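You operate a simulated robot arm through the tools that you are given. There is no shell and no other tool. Be economical: measure what you need, move in short steps, check, and stop when the job is done.

You run a simulated two-armed robot. Do the job below in one go: nothing can be reset, and whatever is moved stays where it is left.

## Task
Hold the blue lamp on the middle of the steel table steady with one hand and press the lamp button to switch it on with the other.

The check looks at the end state, three seconds after you hand in, the way a careful person would. Anything else that was tipped, shoved, dropped, spilled or broken makes it a failure.

## Robot
Two 7-joint arms with two-finger parallel grippers on one trunk, on a base that drives. Base frame: it is fixed to the floor where the robot stands at the start and does not move with it; the origin is under the middle of the robot, x ahead of it, y to its left, z up; the surface under the hand at the start is at about z = 740. Lengths are in mm, angles in degrees, forces in N, time in s.
The left shoulder is at the start at [30, 119, 935], the right one opposite. With the tool pointing down near the work surface each hand reaches from about 280 to 680 mm from the robot's upright axis, wherever it stands, measured 20 degrees to its own side. Places, roughly: lamp button [500, 0, 800]. Payload 3.43 kg a hand.
The tool frame of a hand sits at the grasp point between the pads (the TCP): z along the fingers, y along the line on which they close. The tips reach 30 mm beyond it. Largest opening 94 mm; finger width 28, thickness 10; the body of the gripper, 50 by 96 mm, starts 55 mm behind the TCP.
Orientation is that of the tool frame in the base frame, as a unit quaternion [w, x, y, z]. With the fingers straight down and closing along the base's y, the tool's x points along the base's -x, its y along +y and its z along -z.

## Interface
- The arms move only by the tool step_arm. It takes "left_motion", "right_motion" or both (then of equal length, played together; a hand with none holds still); each is a list of rows, each an object (a shift or turn left out is 0, a gripper value left out holds the last) with "travel": the shift along the base's x, y, z in mm, a list of three; "rotation": the turn, a rotation vector about the base's x, y, z in rad, a list of three. In form: [{"travel": [x, y, z], "rotation": [rx, ry, rz]}, ...]. A call has 1 to 10 rows; each row is the pose to reach, as a shift and turn from the pose commanded when the call began. "left_hand" and "right_hand" are, for a hand that has rows, the gripper command, from -1 (shut) to 1 (fully open), values between in proportion, set as the call begins (left out, the last holds). A row lasts 0.2 s, in which the tool goes at most 50 mm and 8.6 degrees; a call with a longer step from one row to the next is refused whole, and so is a gripper value outside its range. Where a pose cannot be reached the arm comes as near as it can. A force on the tool above 40 N (or 10 N above the force at the start of the call, whichever is more), or a blocked arm, ends the call early, and 0.2 s more pass. The fingers move at their own pace (about 72 mm/s each) and stop on an object; they squeeze with about 35 N. The grip force told is the motor's: it shows also when the fingers shut on nothing. Time passes only in rows, and 0.2 s behind the last, so rows that repeat a pose let the fingers close. It gives the time, the measured TCP pose, the force on the tool (base axes), the opening and the grip force at its end, in the units of the frame above (readings bear some noise), with the torque about the TCP (base axes, N m) and any sound that the robot's microphone picked up, and new pictures: "show" is both (left out), scene, wrist or none (wrist: the cameras of the hands that moved).
- Cameras (640 x 400 px; columns grow to the right, rows downward): "scene" is now at [45.2, -14.8, 1639.3]; the picture's right is [-0.23, -0.97, 0.00], its down [-0.75, 0.18, -0.63] and it looks along [0.62, -0.14, -0.77] (base axes); focal length 274 px, centre (320, 200). "left" rides on the left gripper at [76, -14, -102] in its tool frame; the picture's right is [0.18, 0.98, 0.00], its down [-0.75, 0.14, -0.64] and it looks along [-0.63, 0.12, 0.77] (tool axes); focal length 243 px, centre (320, 200). "right" rides on the right gripper at [76, 14, -103] in its tool frame; the picture's right is [-0.18, 0.98, 0.00], its down [-0.75, -0.14, -0.64] and it looks along [-0.63, -0.12, 0.77] (tool axes); focal length 243 px, centre (320, 200).
- slide_trunk(by): slides the trunk up (or, below 0, down) by that many mm; the arms and the scene camera ride with it, the base frame stays. It gives what a move gives, with no picture.
- steer(legs): drives the robot by 1 to 6 legs, each [ahead, turn to the left] in mm and degrees, along the robot's own axes; the way and the turn of a leg run together, so that a leg with both is an arc; at most 1500 mm and 180 degrees a leg. The arms and the cameras ride along, it lands a little off, and it stops where it bumps. It gives what a move gives, and a new picture of the scene camera.
- pan_tilt(pan, tilt): turns the head with the scene camera to pan (to the left, within 143 degrees either way) and tilt (down, from -29 to 69), counted from straight ahead of the robot. It gives what a move gives, and a new picture of the scene camera.
- pixel_to_xyz(camera, pixels): for up to 12 pixels [column, row] of the newest picture of that camera ("zoom" is the newest enlarged one), the place [x, y, z] in the base frame of the surface seen there, good to about 3 mm. The clock stands still meanwhile.
- zoom(camera, box): a new picture of the part [left, top, right, bottom] of that camera's present view, enlarged. The clock stands still meanwhile.
- finish_job(): hands the job in; it is judged then, once.

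Work in short steps. Measure before you move; look again where a grasp or a placing could have gone wrong, and mend it. You have 80 turns and 260 pictures in all, those below and enlarged ones among them. Open the grippers and draw the arms clear of the work before you hand the job in, unless the task says otherwise; then end with one line.

The tools are called as name(argument=value, ...) on one line, values as JSON. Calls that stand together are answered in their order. step_arm: Moves the arms, as the interface text tells. Its arguments: {"type":"object","properties":{"left_motion":{"type":"array","items":{"type":"object","properties":{"travel":{"type":"array","items":{"type":"number"}},"rotation":{"type":"array","items":{"type":"number"}}}}},"left_hand":{"type":"number"},"right_motion":{"type":"array","items":{"type":"object","properties":{"travel":{"type":"array","items":{"type":"number"}},"rotation":{"type":"array","items":{"type":"number"}}}}},"right_hand":{"type":"number"},"show":{"type":"string","enum":["both","scene","wrist","none"]}},"required":[]} The other tools are called the same way: slide_trunk (by) slides the trunk up or down; steer (legs) drives the base; pan_tilt (pan, tilt) turns the head that bears the scene camera; pixel_to_xyz (camera, pixels) gives the place of the surface under pixels of a picture; zoom (camera, box) takes an enlarged picture of a part of a camera's view; finish_job () hands the job in.

At the start:

```text
time: 0.0
left_tcp_pos: [529.8, 160.9, 1049.9]
left_tool_rot: [0.0, 0.0, 1.0, 0.0]
left_force: [0.0, -0.2, -0.5]
left_moment: [-0.06, -0.01, 0.0]
left_opening: 93.8
left_gripper_force: 0.0
right_tcp_pos: [384.1, -190.9, 1026.5]
right_tool_rot: [0.0, 0.001, 1.0, 0.0]
right_force: [0.5, 0.2, 0.3]
right_moment: [0.0, -0.01, -0.01]
right_opening: 94.0
right_gripper_force: 0.0
trunk travel left (down, up): [-200.0, 210.0]
robot x, y, heading: [-0.4, -0.7, -0.1]
head pan, tilt: [-13.1, 50.7]
```

scene: 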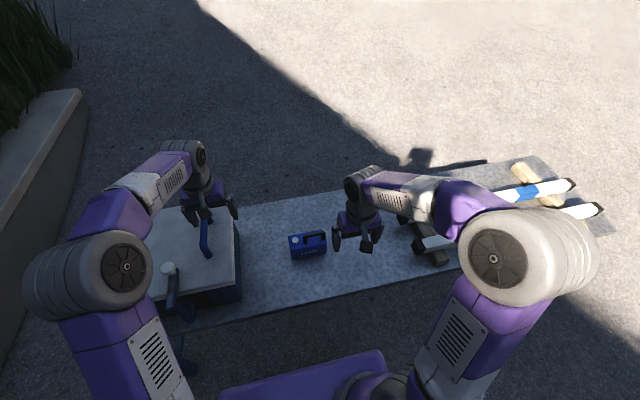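
right: 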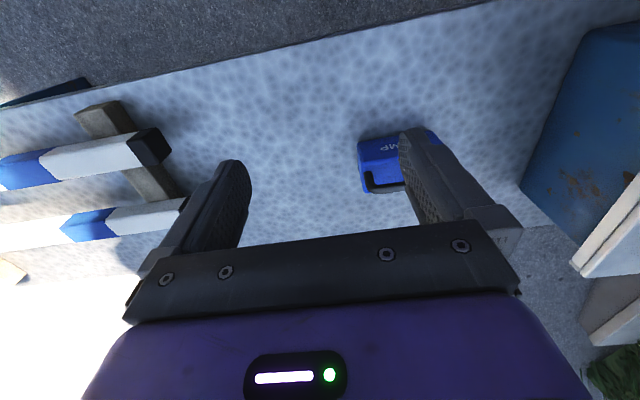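
left: 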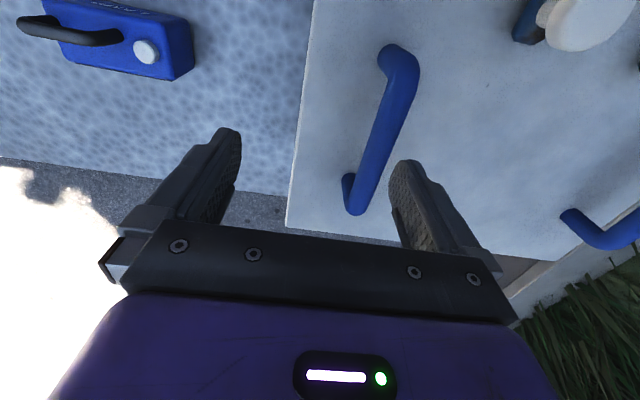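

The lamp shows at about (308,245) in the scene, with a white button on its left and a dark handle. I zoom in to measure it.

zoom(camera="scene", box=[260, 210, 356, 270])

pixel_to_xyz(camera="left", pixels=[[146, 50], [120, 38], [70, 22], [170, 55], [185, 20], [75, 50], [160, 72], [135, 10], [230, 80]])

```text
6.67 times, centred on (308, 240) of scene
```

zoom: 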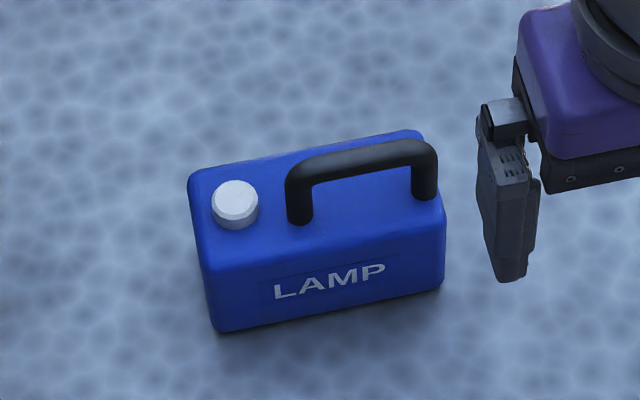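

```text
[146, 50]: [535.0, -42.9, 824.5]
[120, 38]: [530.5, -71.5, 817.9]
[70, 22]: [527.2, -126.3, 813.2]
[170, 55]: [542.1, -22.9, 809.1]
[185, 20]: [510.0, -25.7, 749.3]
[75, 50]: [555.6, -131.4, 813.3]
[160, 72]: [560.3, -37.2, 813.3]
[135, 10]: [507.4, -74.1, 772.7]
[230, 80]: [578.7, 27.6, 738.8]
```

The zoom shows the button at (235,202) and the handle from (300,200) to (425,170). I measure the lamp's corners, handle and button.

pixel_to_xyz(camera="zoom", pixels=[[235, 200], [200, 180], [218, 258], [430, 205], [410, 138], [310, 165], [365, 153], [420, 148], [300, 205], [425, 180], [240, 310], [360, 200]])

pixel_to_xyz(camera="scene", pixels=[[418, 245], [437, 258], [412, 224], [232, 275], [205, 240], [350, 240]])

zoom(camera="scene", box=[140, 180, 460, 380])

```text
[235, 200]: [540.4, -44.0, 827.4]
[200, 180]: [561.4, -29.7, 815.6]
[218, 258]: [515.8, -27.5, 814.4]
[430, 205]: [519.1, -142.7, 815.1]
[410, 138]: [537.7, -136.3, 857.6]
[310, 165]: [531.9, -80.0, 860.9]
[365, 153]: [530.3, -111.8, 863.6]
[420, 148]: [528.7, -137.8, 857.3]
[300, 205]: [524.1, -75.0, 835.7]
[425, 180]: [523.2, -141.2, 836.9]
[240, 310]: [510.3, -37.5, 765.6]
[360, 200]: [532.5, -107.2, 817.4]
```

```text
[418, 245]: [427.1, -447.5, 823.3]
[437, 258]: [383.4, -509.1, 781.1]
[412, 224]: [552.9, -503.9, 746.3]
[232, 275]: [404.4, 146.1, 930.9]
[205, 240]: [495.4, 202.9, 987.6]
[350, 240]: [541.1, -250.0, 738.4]
```

```text
2.00 times, centred on (300, 280) of scene
```

zoom: 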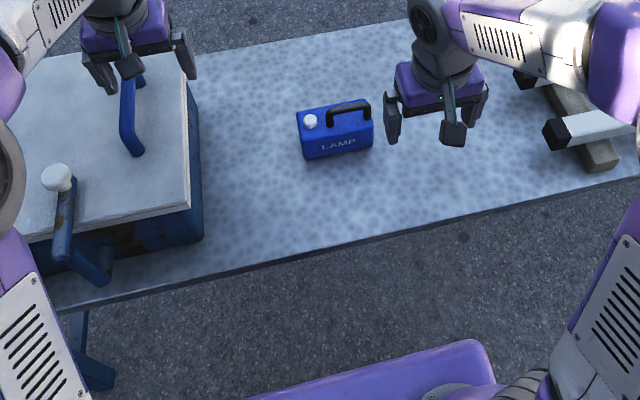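

The lamp body spans about y -25 to -143, with its top at z 814. The button is near (539,-44,828), and the handle bar lies along y at x about 531, z about 862, yawed about -3°. The right hand will hold the handle, turned 87° so that it closes along x. I turn it and bring it above the lamp.

step_arm(right_motion=[{"travel": [0, 0, 0], "rotation": [0, 0, 0.148]}, {"travel": [20, 10, 0], "rotation": [0, 0, 0.296]}, {"travel": [40, 20, 0], "rotation": [0, 0, 0.444]}, {"travel": [60, 30, 0], "rotation": [0, 0, 0.592]}, {"travel": [80, 40, 0], "rotation": [0, 0, 0.74]}, {"travel": [100, 50, 0], "rotation": [0, 0, 0.888]}, {"travel": [120, 60, 0], "rotation": [0, 0, 1.036]}, {"travel": [135, 70, 0], "rotation": [0, 0, 1.184]}, {"travel": [146, 76, 0], "rotation": [0, 0, 1.332]}, {"travel": [146, 76, 0], "rotation": [0, 0, 1.48]}], right_hand=1)

```text
time: 2.2
left_tcp_pos: [528.5, 162.2, 1047.7]
left_tool_rot: [0.001, 0.0, 1.0, -0.001]
left_force: [-1.0, 0.1, 0.5]
left_moment: [0.01, -0.01, 0.02]
left_opening: 94.2
left_gripper_force: 0.0
right_tcp_pos: [530.1, -115.3, 1026.8]
right_tool_rot: [0.0, -0.675, 0.738, 0.0]
right_force: [0.7, 0.5, -0.3]
right_moment: [-0.01, -0.01, 0.01]
right_opening: 94.1
right_gripper_force: 0.1
trunk travel left (down, up): [-200.0, 210.0]
robot x, y, heading: [-0.8, -1.0, 0.1]
head pan, tilt: [-13.1, 50.7]
```

scene: 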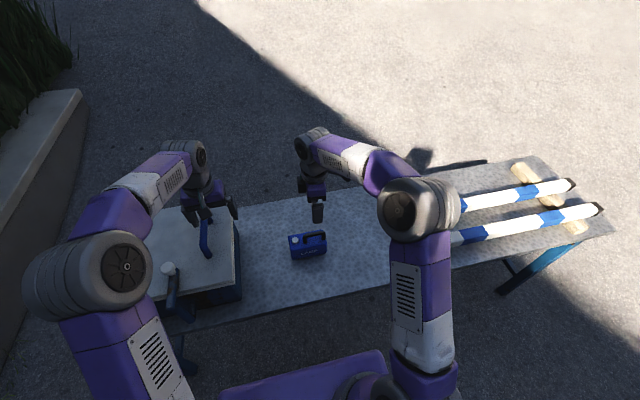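
right: 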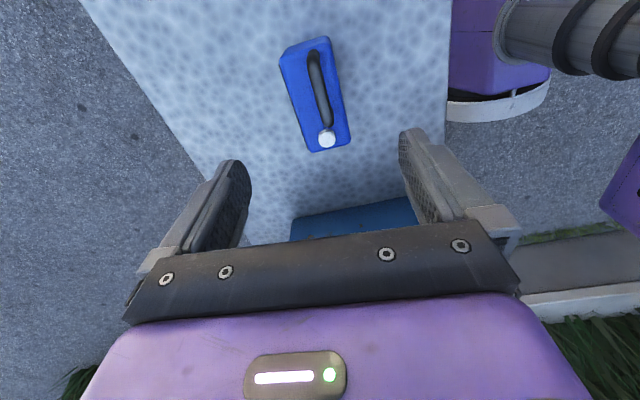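

The wrist view shows the lamp at (318,95), its handle from (312,60) to (325,130) and the button at (327,138). I measure from this view.

pixel_to_xyz(camera="right", pixels=[[327, 138], [314, 62], [317, 80], [321, 98], [325, 115], [316, 149], [347, 140], [298, 80], [336, 85], [290, 60]])

zoom(camera="right", box=[264, 30, 376, 160])

```text
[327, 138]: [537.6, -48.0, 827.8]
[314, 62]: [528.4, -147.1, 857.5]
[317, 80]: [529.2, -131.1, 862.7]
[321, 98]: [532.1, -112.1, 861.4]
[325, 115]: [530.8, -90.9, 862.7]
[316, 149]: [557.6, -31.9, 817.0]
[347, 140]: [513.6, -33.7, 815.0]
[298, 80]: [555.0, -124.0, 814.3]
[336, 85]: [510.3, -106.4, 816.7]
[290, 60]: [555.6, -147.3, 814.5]
```

```text
3.08 times, centred on (320, 95) of right
```

zoom: 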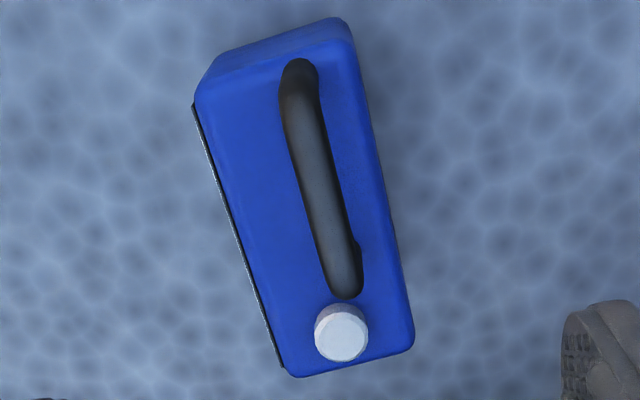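

The bar's centre is at (531,-115), z about 856. I lower the right hand open, straddling the handle, to z about 853.

step_arm(right_motion=[{"travel": [1, -2, -40], "rotation": [0, 0, 0.03]}, {"travel": [1, -2, -80], "rotation": [0, 0, 0.03]}, {"travel": [1, -2, -110], "rotation": [0, 0, 0.03]}, {"travel": [1, -2, -135], "rotation": [0, 0, 0.03]}, {"travel": [1, -2, -155], "rotation": [0, 0, 0.03]}, {"travel": [1, -2, -165], "rotation": [0, 0, 0.03]}, {"travel": [1, -2, -172], "rotation": [0, 0, 0.03]}, {"travel": [1, -2, -172], "rotation": [0, 0, 0.03]}])

zoom(camera="scene", box=[240, 180, 400, 280])

```text
time: 4.0
left_tcp_pos: [530.2, 161.4, 1049.5]
left_tool_rot: [0.0, 0.001, 1.0, 0.0]
left_force: [0.0, 0.1, -0.1]
left_moment: [-0.01, 0.02, -0.01]
left_opening: 93.9
left_gripper_force: 0.0
right_tcp_pos: [531.1, -118.6, 854.4]
right_tool_rot: [0.0, -0.685, 0.728, 0.0]
right_force: [-0.6, -0.7, 1.0]
right_moment: [-0.06, 0.01, -0.01]
right_opening: 94.0
right_gripper_force: 0.0
trunk travel left (down, up): [-200.0, 210.0]
robot x, y, heading: [1.1, 1.8, 0.1]
head pan, tilt: [-13.1, 50.7]
```

scene: 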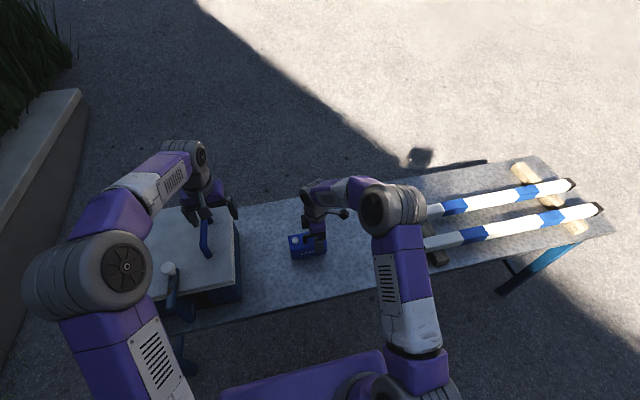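
right: 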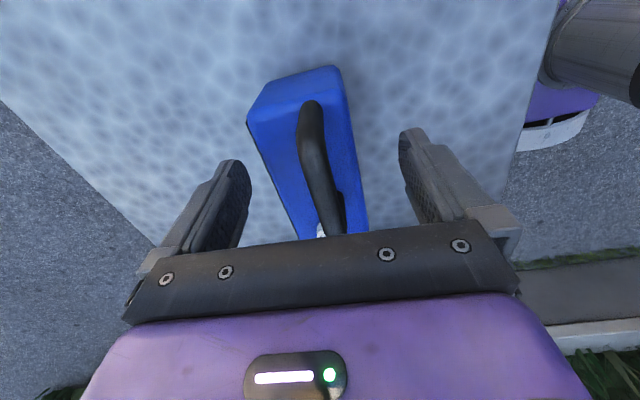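

```text
4.00 times, centred on (320, 230) of scene
```

zoom: 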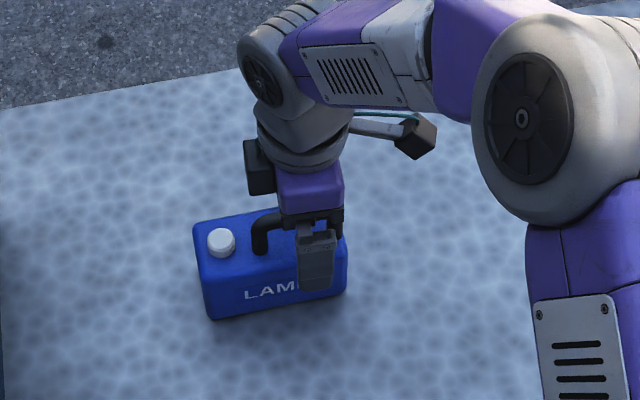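

The handle lies midway between the fingers. I close the right hand on it and measure the wrist parts facing the left hand.

step_arm(right_motion=[{"travel": [0, 0, 0]}, {"travel": [0, 0, 0]}, {"travel": [0, 0, 0]}, {"travel": [0, 0, 0]}, {"travel": [0, 0, 0]}], right_hand=-1)

zoom(camera="scene", box=[240, 180, 400, 280])

pixel_to_xyz(camera="zoom", pixels=[[221, 240], [250, 150], [252, 185], [268, 140], [245, 50], [282, 190], [258, 90], [260, 235]])

```text
time: 5.2
left_tcp_pos: [529.1, 160.2, 1048.7]
left_tool_rot: [0.0, 0.0, 1.0, 0.0]
left_force: [-0.1, -0.1, 0.3]
left_moment: [0.01, 0.01, -0.01]
left_opening: 94.1
left_gripper_force: 0.0
right_tcp_pos: [531.5, -116.6, 855.1]
right_tool_rot: [0.0, -0.685, 0.729, -0.001]
right_force: [-1.4, 0.6, -0.2]
right_moment: [0.07, 0.0, -0.03]
right_opening: 18.2
right_gripper_force: 34.7
trunk travel left (down, up): [-200.0, 210.0]
robot x, y, heading: [-0.5, -0.7, 0.1]
head pan, tilt: [-13.1, 50.7]
```

scene: 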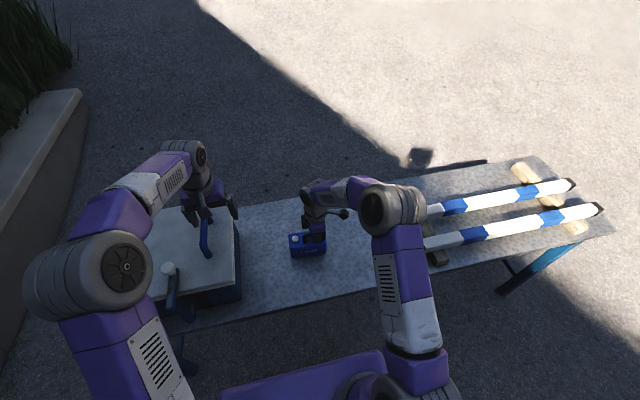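
right: 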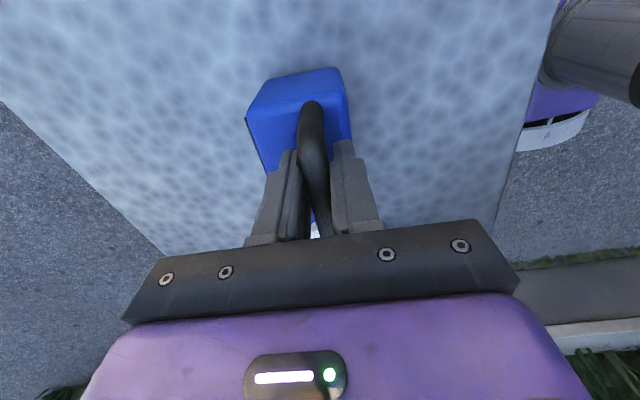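

```text
4.00 times, centred on (320, 230) of scene
```

zoom: 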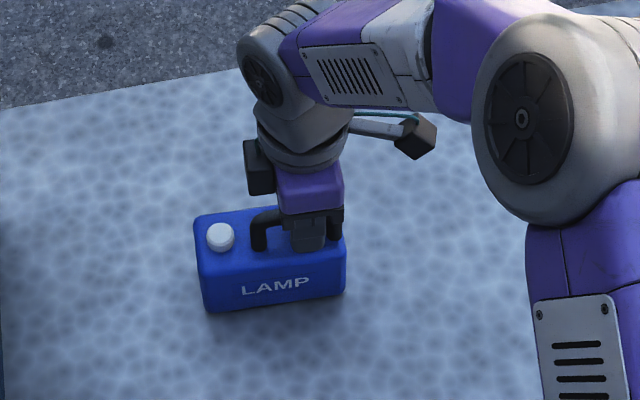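

```text
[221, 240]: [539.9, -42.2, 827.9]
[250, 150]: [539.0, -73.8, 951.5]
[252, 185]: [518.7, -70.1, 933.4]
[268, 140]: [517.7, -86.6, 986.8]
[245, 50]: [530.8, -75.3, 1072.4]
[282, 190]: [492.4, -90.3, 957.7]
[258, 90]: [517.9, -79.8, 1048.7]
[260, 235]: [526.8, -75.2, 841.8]
```

The handle is gripped, with an 18 mm opening and 35 N, and the lamp hasn't shifted (button at (540,-43,828)). Next the left hand shuts, tilts 35° so that its body stays on the +y side, and hovers near the button.

step_arm(left_motion=[{"travel": [0, 0, 0], "rotation": [-0.12, 0, 0]}, {"travel": [2, -25, -10], "rotation": [-0.24, 0, 0]}, {"travel": [4, -55, -25], "rotation": [-0.36, 0, 0]}, {"travel": [6, -85, -45], "rotation": [-0.48, 0, 0]}, {"travel": [9, -115, -70], "rotation": [-0.61, 0, 0]}, {"travel": [9, -135, -95], "rotation": [-0.61, 0, 0]}, {"travel": [9, -155, -120], "rotation": [-0.61, 0, 0]}, {"travel": [9, -165, -140], "rotation": [-0.61, 0, 0]}, {"travel": [9, -172, -150], "rotation": [-0.61, 0, 0]}, {"travel": [9, -172, -150], "rotation": [-0.61, 0, 0]}], left_hand=-1)

zoom(camera="scene", box=[240, 180, 400, 280])

```text
time: 7.4
left_tcp_pos: [539.9, -11.2, 899.4]
left_tool_rot: [0.0, 0.0, 0.954, -0.3]
left_force: [-0.3, 1.2, -0.1]
left_moment: [0.01, 0.01, -0.01]
left_opening: 0.0
left_gripper_force: 32.8
right_tcp_pos: [532.3, -116.3, 854.2]
right_tool_rot: [0.0, -0.685, 0.728, 0.001]
right_force: [0.6, -0.1, 0.2]
right_moment: [-0.01, -0.05, 0.02]
right_opening: 18.2
right_gripper_force: 35.1
trunk travel left (down, up): [-200.0, 210.0]
robot x, y, heading: [-0.9, -1.7, -0.2]
head pan, tilt: [-13.1, 50.7]
```

scene: 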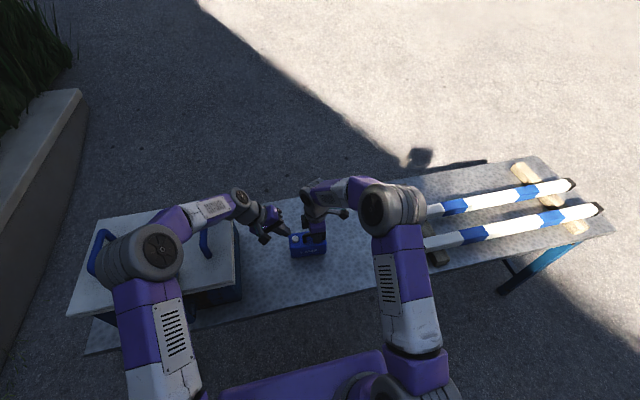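
left: 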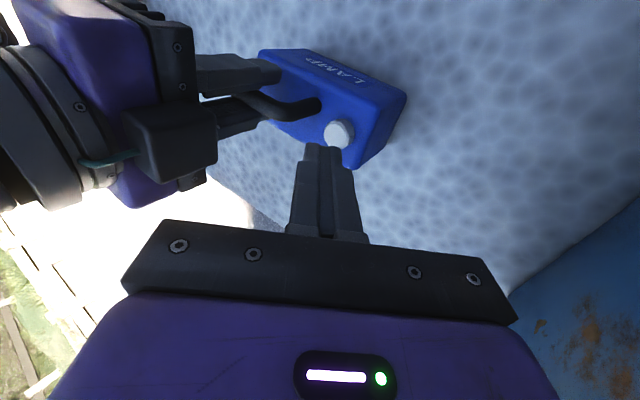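

```text
4.00 times, centred on (320, 230) of scene
```

zoom: 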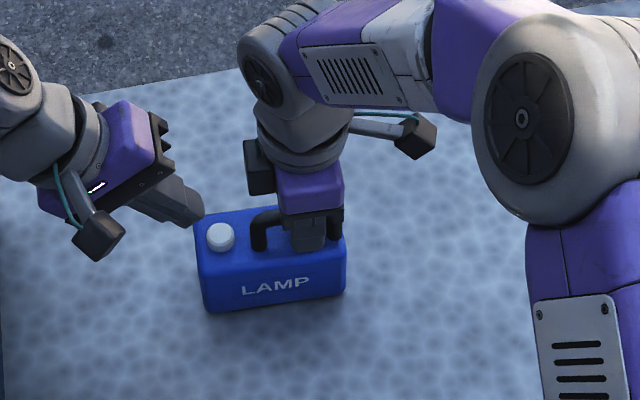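

Both hands are clear of each other. I move the left tip right above the button, about 10 mm up, and check.

step_arm(left_motion=[{"travel": [-1, -12, -6]}, {"travel": [-1, -23, -18]}, {"travel": [-1, -24, -29]}, {"travel": [-1, -24, -29]}])

zoom(camera="scene", box=[260, 210, 356, 270])

zoom(camera="left", box=[240, 80, 432, 200])

```text
time: 8.4
left_tcp_pos: [539.6, -35.3, 869.8]
left_tool_rot: [0.0, -0.001, 0.954, -0.3]
left_force: [-0.6, -0.9, 0.1]
left_moment: [-0.01, -0.04, 0.0]
left_opening: 0.0
left_gripper_force: 33.2
right_tcp_pos: [531.2, -117.6, 854.6]
right_tool_rot: [0.0, -0.685, 0.729, 0.0]
right_force: [-0.2, -0.3, 0.6]
right_moment: [0.08, -0.03, 0.03]
right_opening: 18.0
right_gripper_force: 34.8
trunk travel left (down, up): [-200.0, 210.0]
robot x, y, heading: [-0.1, -0.7, -0.1]
head pan, tilt: [-13.1, 50.7]
```

scene: 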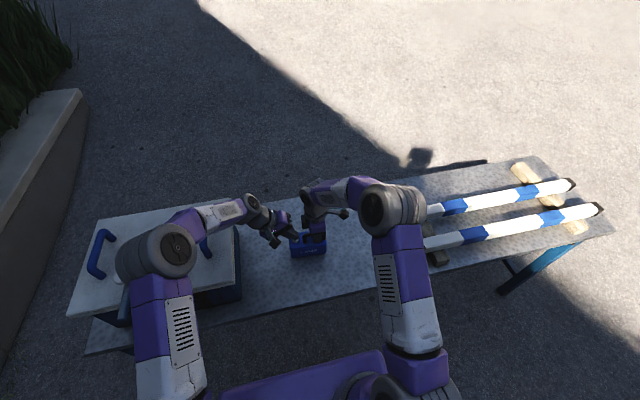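
left: 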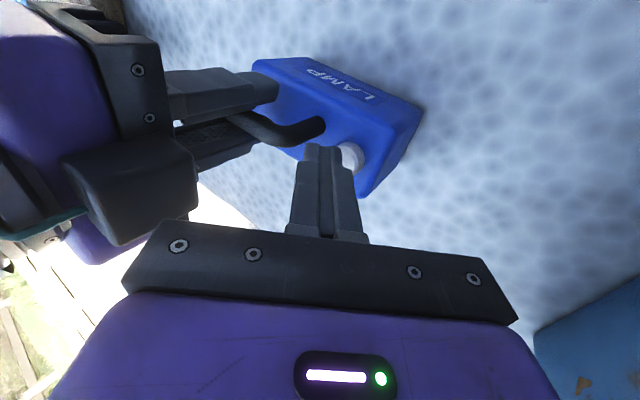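

```text
6.67 times, centred on (308, 240) of scene
```

zoom: 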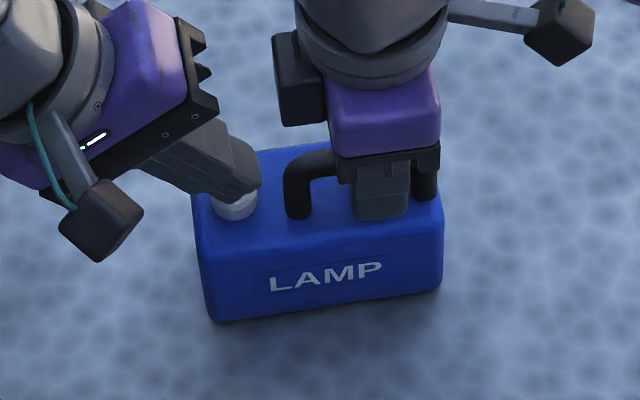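

```text
3.33 times, centred on (336, 140) of left
```

zoom: 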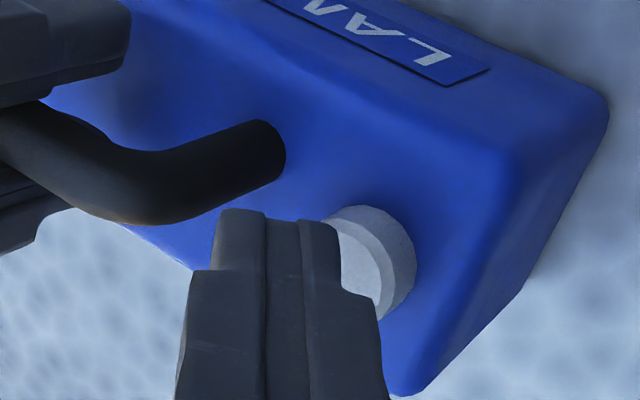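

The tip sits over the button but slightly to the handle side, so I shift 4 mm to +y. Then I press down slowly, watching force and sound.

step_arm(left_motion=[{"travel": [-1, 4, -4]}, {"travel": [-1, 4, -7]}, {"travel": [-1, 4, -9]}, {"travel": [-1, 4, -11]}, {"travel": [-1, 4, -13]}])

zoom(camera="scene", box=[260, 210, 356, 270])

```text
time: 9.6
left_tcp_pos: [536.7, -29.5, 855.7]
left_tool_rot: [0.0, 0.0, 0.954, -0.301]
left_force: [-1.1, 0.6, 1.5]
left_moment: [0.02, 0.03, 0.0]
left_opening: 0.0
left_gripper_force: 33.2
right_tcp_pos: [531.4, -117.3, 854.0]
right_tool_rot: [0.0, -0.685, 0.728, 0.0]
right_force: [0.0, -0.3, -0.3]
right_moment: [0.06, 0.01, -0.04]
right_opening: 18.3
right_gripper_force: 35.0
trunk travel left (down, up): [-200.0, 210.0]
robot x, y, heading: [1.8, -1.4, -0.2]
head pan, tilt: [-13.1, 50.7]
```

scene: 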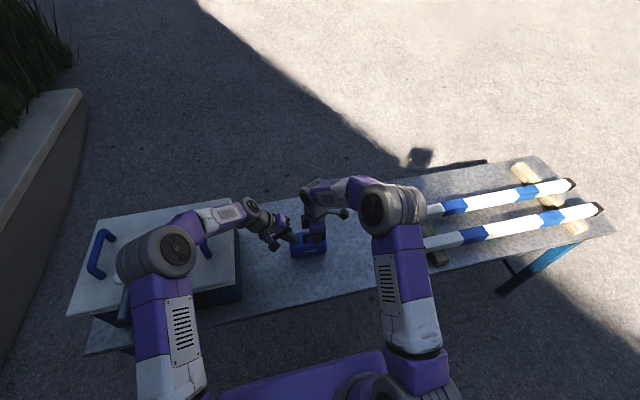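
left: 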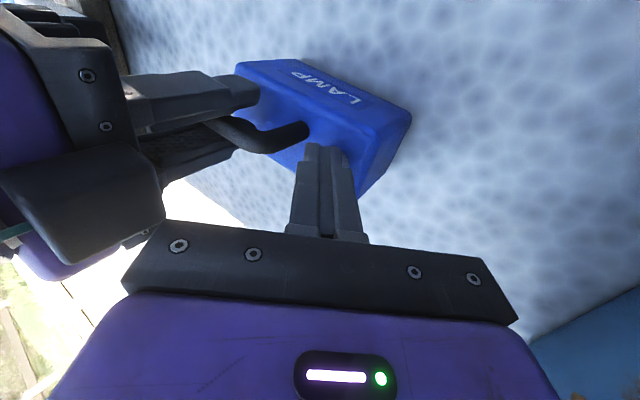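

```text
6.67 times, centred on (308, 240) of scene
```

zoom: 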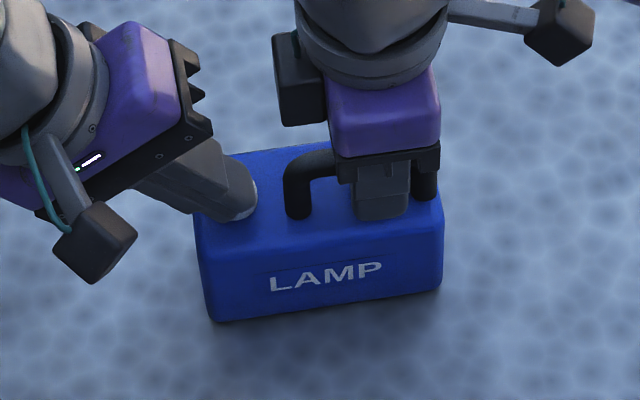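

There is barely any contact force yet (1.5 N). I continue down in small rows.

step_arm(left_motion=[{"travel": [1, -2, -1.5]}, {"travel": [1, -2, -3]}, {"travel": [1, -2, -4]}, {"travel": [1, -2, -5]}], show="wrist")

zoom(camera="scene", box=[260, 210, 356, 270])

```text
time: 10.6
left_tcp_pos: [537.9, -34.4, 851.6]
left_tool_rot: [0.0, 0.0, 0.954, -0.301]
left_force: [-0.3, 0.5, 2.2]
left_moment: [-0.03, -0.03, 0.02]
left_opening: 0.0
left_gripper_force: 33.0
right_tcp_pos: [531.2, -117.6, 854.0]
right_tool_rot: [0.0, -0.685, 0.728, 0.0]
right_force: [0.1, -0.3, 0.4]
right_moment: [-0.1, 0.05, 0.0]
right_opening: 18.2
right_gripper_force: 34.9
trunk travel left (down, up): [-200.0, 210.0]
robot x, y, heading: [0.7, -0.6, -0.2]
head pan, tilt: [-13.1, 50.7]
heard: click
```

left: 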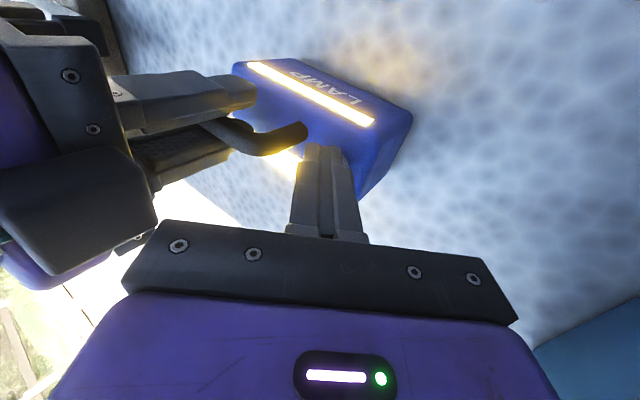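

```text
6.67 times, centred on (308, 240) of scene
```

zoom: 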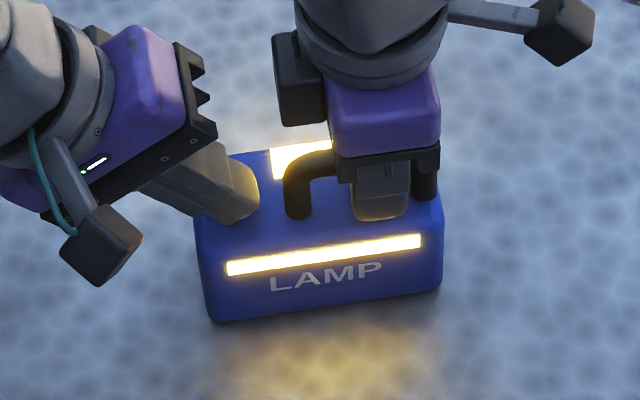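

A click was heard and the lamp is lit. I lift the left hand straight up and back to +y while the right still holds.

step_arm(left_motion=[{"travel": [0, 0, 8]}, {"travel": [0, 5, 25]}, {"travel": [0, 25, 50]}, {"travel": [0, 55, 80]}, {"travel": [0, 85, 110]}, {"travel": [0, 115, 140]}, {"travel": [0, 150, 165]}, {"travel": [0, 190, 190]}], show="none")

zoom(camera="scene", box=[240, 190, 368, 270])

```text
time: 12.4
left_tcp_pos: [536.4, 157.4, 1042.4]
left_tool_rot: [0.001, 0.0, 0.954, -0.3]
left_force: [-0.2, -0.1, 0.2]
left_moment: [-0.02, 0.01, 0.01]
left_opening: 0.1
left_gripper_force: 33.5
right_tcp_pos: [530.7, -117.0, 853.7]
right_tool_rot: [0.0, -0.685, 0.729, 0.0]
right_force: [-0.5, 0.1, 0.1]
right_moment: [0.1, 0.02, 0.05]
right_opening: 18.3
right_gripper_force: 35.4
trunk travel left (down, up): [-200.0, 210.0]
robot x, y, heading: [3.3, -0.8, 0.1]
head pan, tilt: [-13.1, 50.7]
```

```text
5.00 times, centred on (304, 230) of scene
```

zoom: 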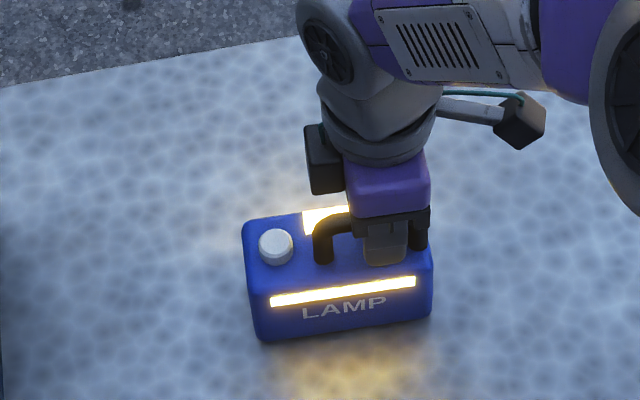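

The lamp stays on. I open the right hand in place, and open the left as well.

step_arm(right_motion=[{"travel": [0, 0, 0]}, {"travel": [0, 0, 0]}, {"travel": [0, 0, 0]}, {"travel": [0, 0, 0]}], right_hand=1, left_motion=[{"travel": [0, 0, 0]}, {"travel": [0, 0, 0]}, {"travel": [0, 0, 0]}, {"travel": [0, 0, 0]}], left_hand=1, show="wrist")

```text
time: 13.4
left_tcp_pos: [535.8, 157.4, 1040.6]
left_tool_rot: [0.0, 0.0, 0.953, -0.302]
left_force: [0.0, 0.4, 0.6]
left_moment: [0.0, -0.02, 0.0]
left_opening: 94.0
left_gripper_force: 0.1
right_tcp_pos: [531.4, -116.2, 854.7]
right_tool_rot: [0.0, -0.685, 0.728, 0.001]
right_force: [0.0, 0.5, 0.0]
right_moment: [-0.02, 0.0, 0.01]
right_opening: 94.1
right_gripper_force: 0.0
trunk travel left (down, up): [-200.0, 210.0]
robot x, y, heading: [-0.7, -1.2, 0.1]
head pan, tilt: [-13.1, 50.7]
```

right: 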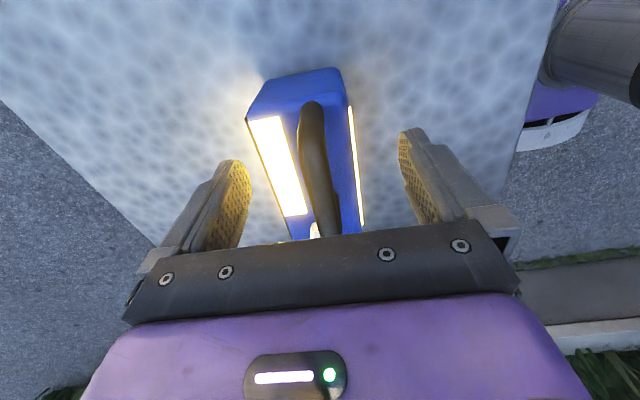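
left: 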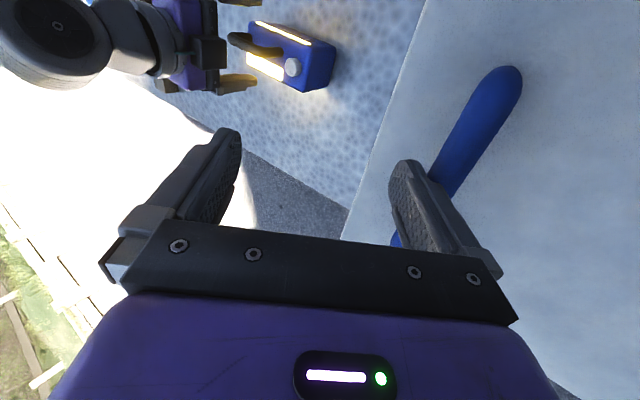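

The fingers are fully open and clear of the handle. I raise the right hand straight up, then draw it to the side.

step_arm(right_motion=[{"travel": [0, 0, 25]}, {"travel": [0, 0, 60]}, {"travel": [0, 0, 100]}, {"travel": [0, 0, 140]}, {"travel": [0, 0, 172]}, {"travel": [-30, -20, 172]}, {"travel": [-65, -40, 172]}, {"travel": [-100, -60, 172]}, {"travel": [-130, -75, 172]}, {"travel": [-130, -75, 172]}], show="scene")

zoom(camera="scene", box=[240, 190, 368, 270])

```text
time: 15.6
left_tcp_pos: [536.3, 157.4, 1041.9]
left_tool_rot: [0.001, 0.0, 0.954, -0.301]
left_force: [-0.2, -0.2, -0.8]
left_moment: [-0.05, -0.02, 0.03]
left_opening: 94.3
left_gripper_force: 0.0
right_tcp_pos: [401.6, -191.8, 1024.6]
right_tool_rot: [0.0, -0.685, 0.729, -0.001]
right_force: [0.5, 0.1, 0.0]
right_moment: [0.0, 0.05, 0.0]
right_opening: 93.9
right_gripper_force: 0.1
trunk travel left (down, up): [-200.0, 210.0]
robot x, y, heading: [-0.7, 2.6, 0.1]
head pan, tilt: [-13.1, 50.7]
```

scene: 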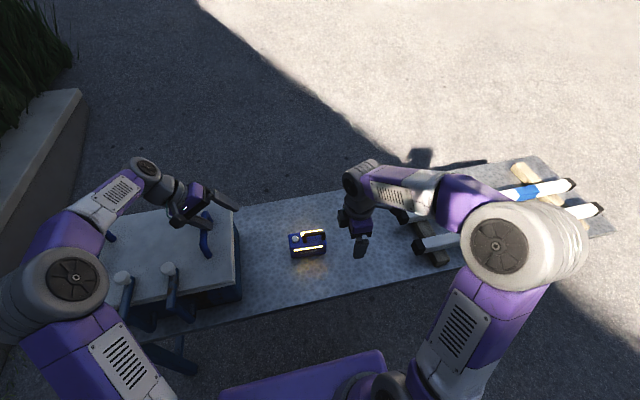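

```text
5.00 times, centred on (304, 230) of scene
```

zoom: 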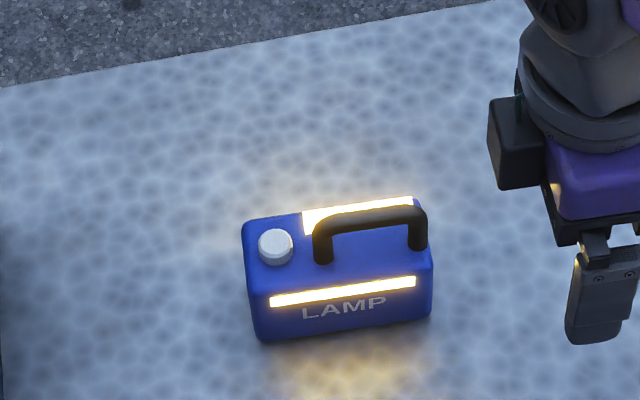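

The lamp is lit, upright and where it was, and both hands are open and clear. I hand the job in.

finish_job()

```text
The job is handed in.
```

The blue lamp is switched on: the right hand held its handle while the left pressed the button, and the lamp is still upright where it stood, with both grippers open and clear.
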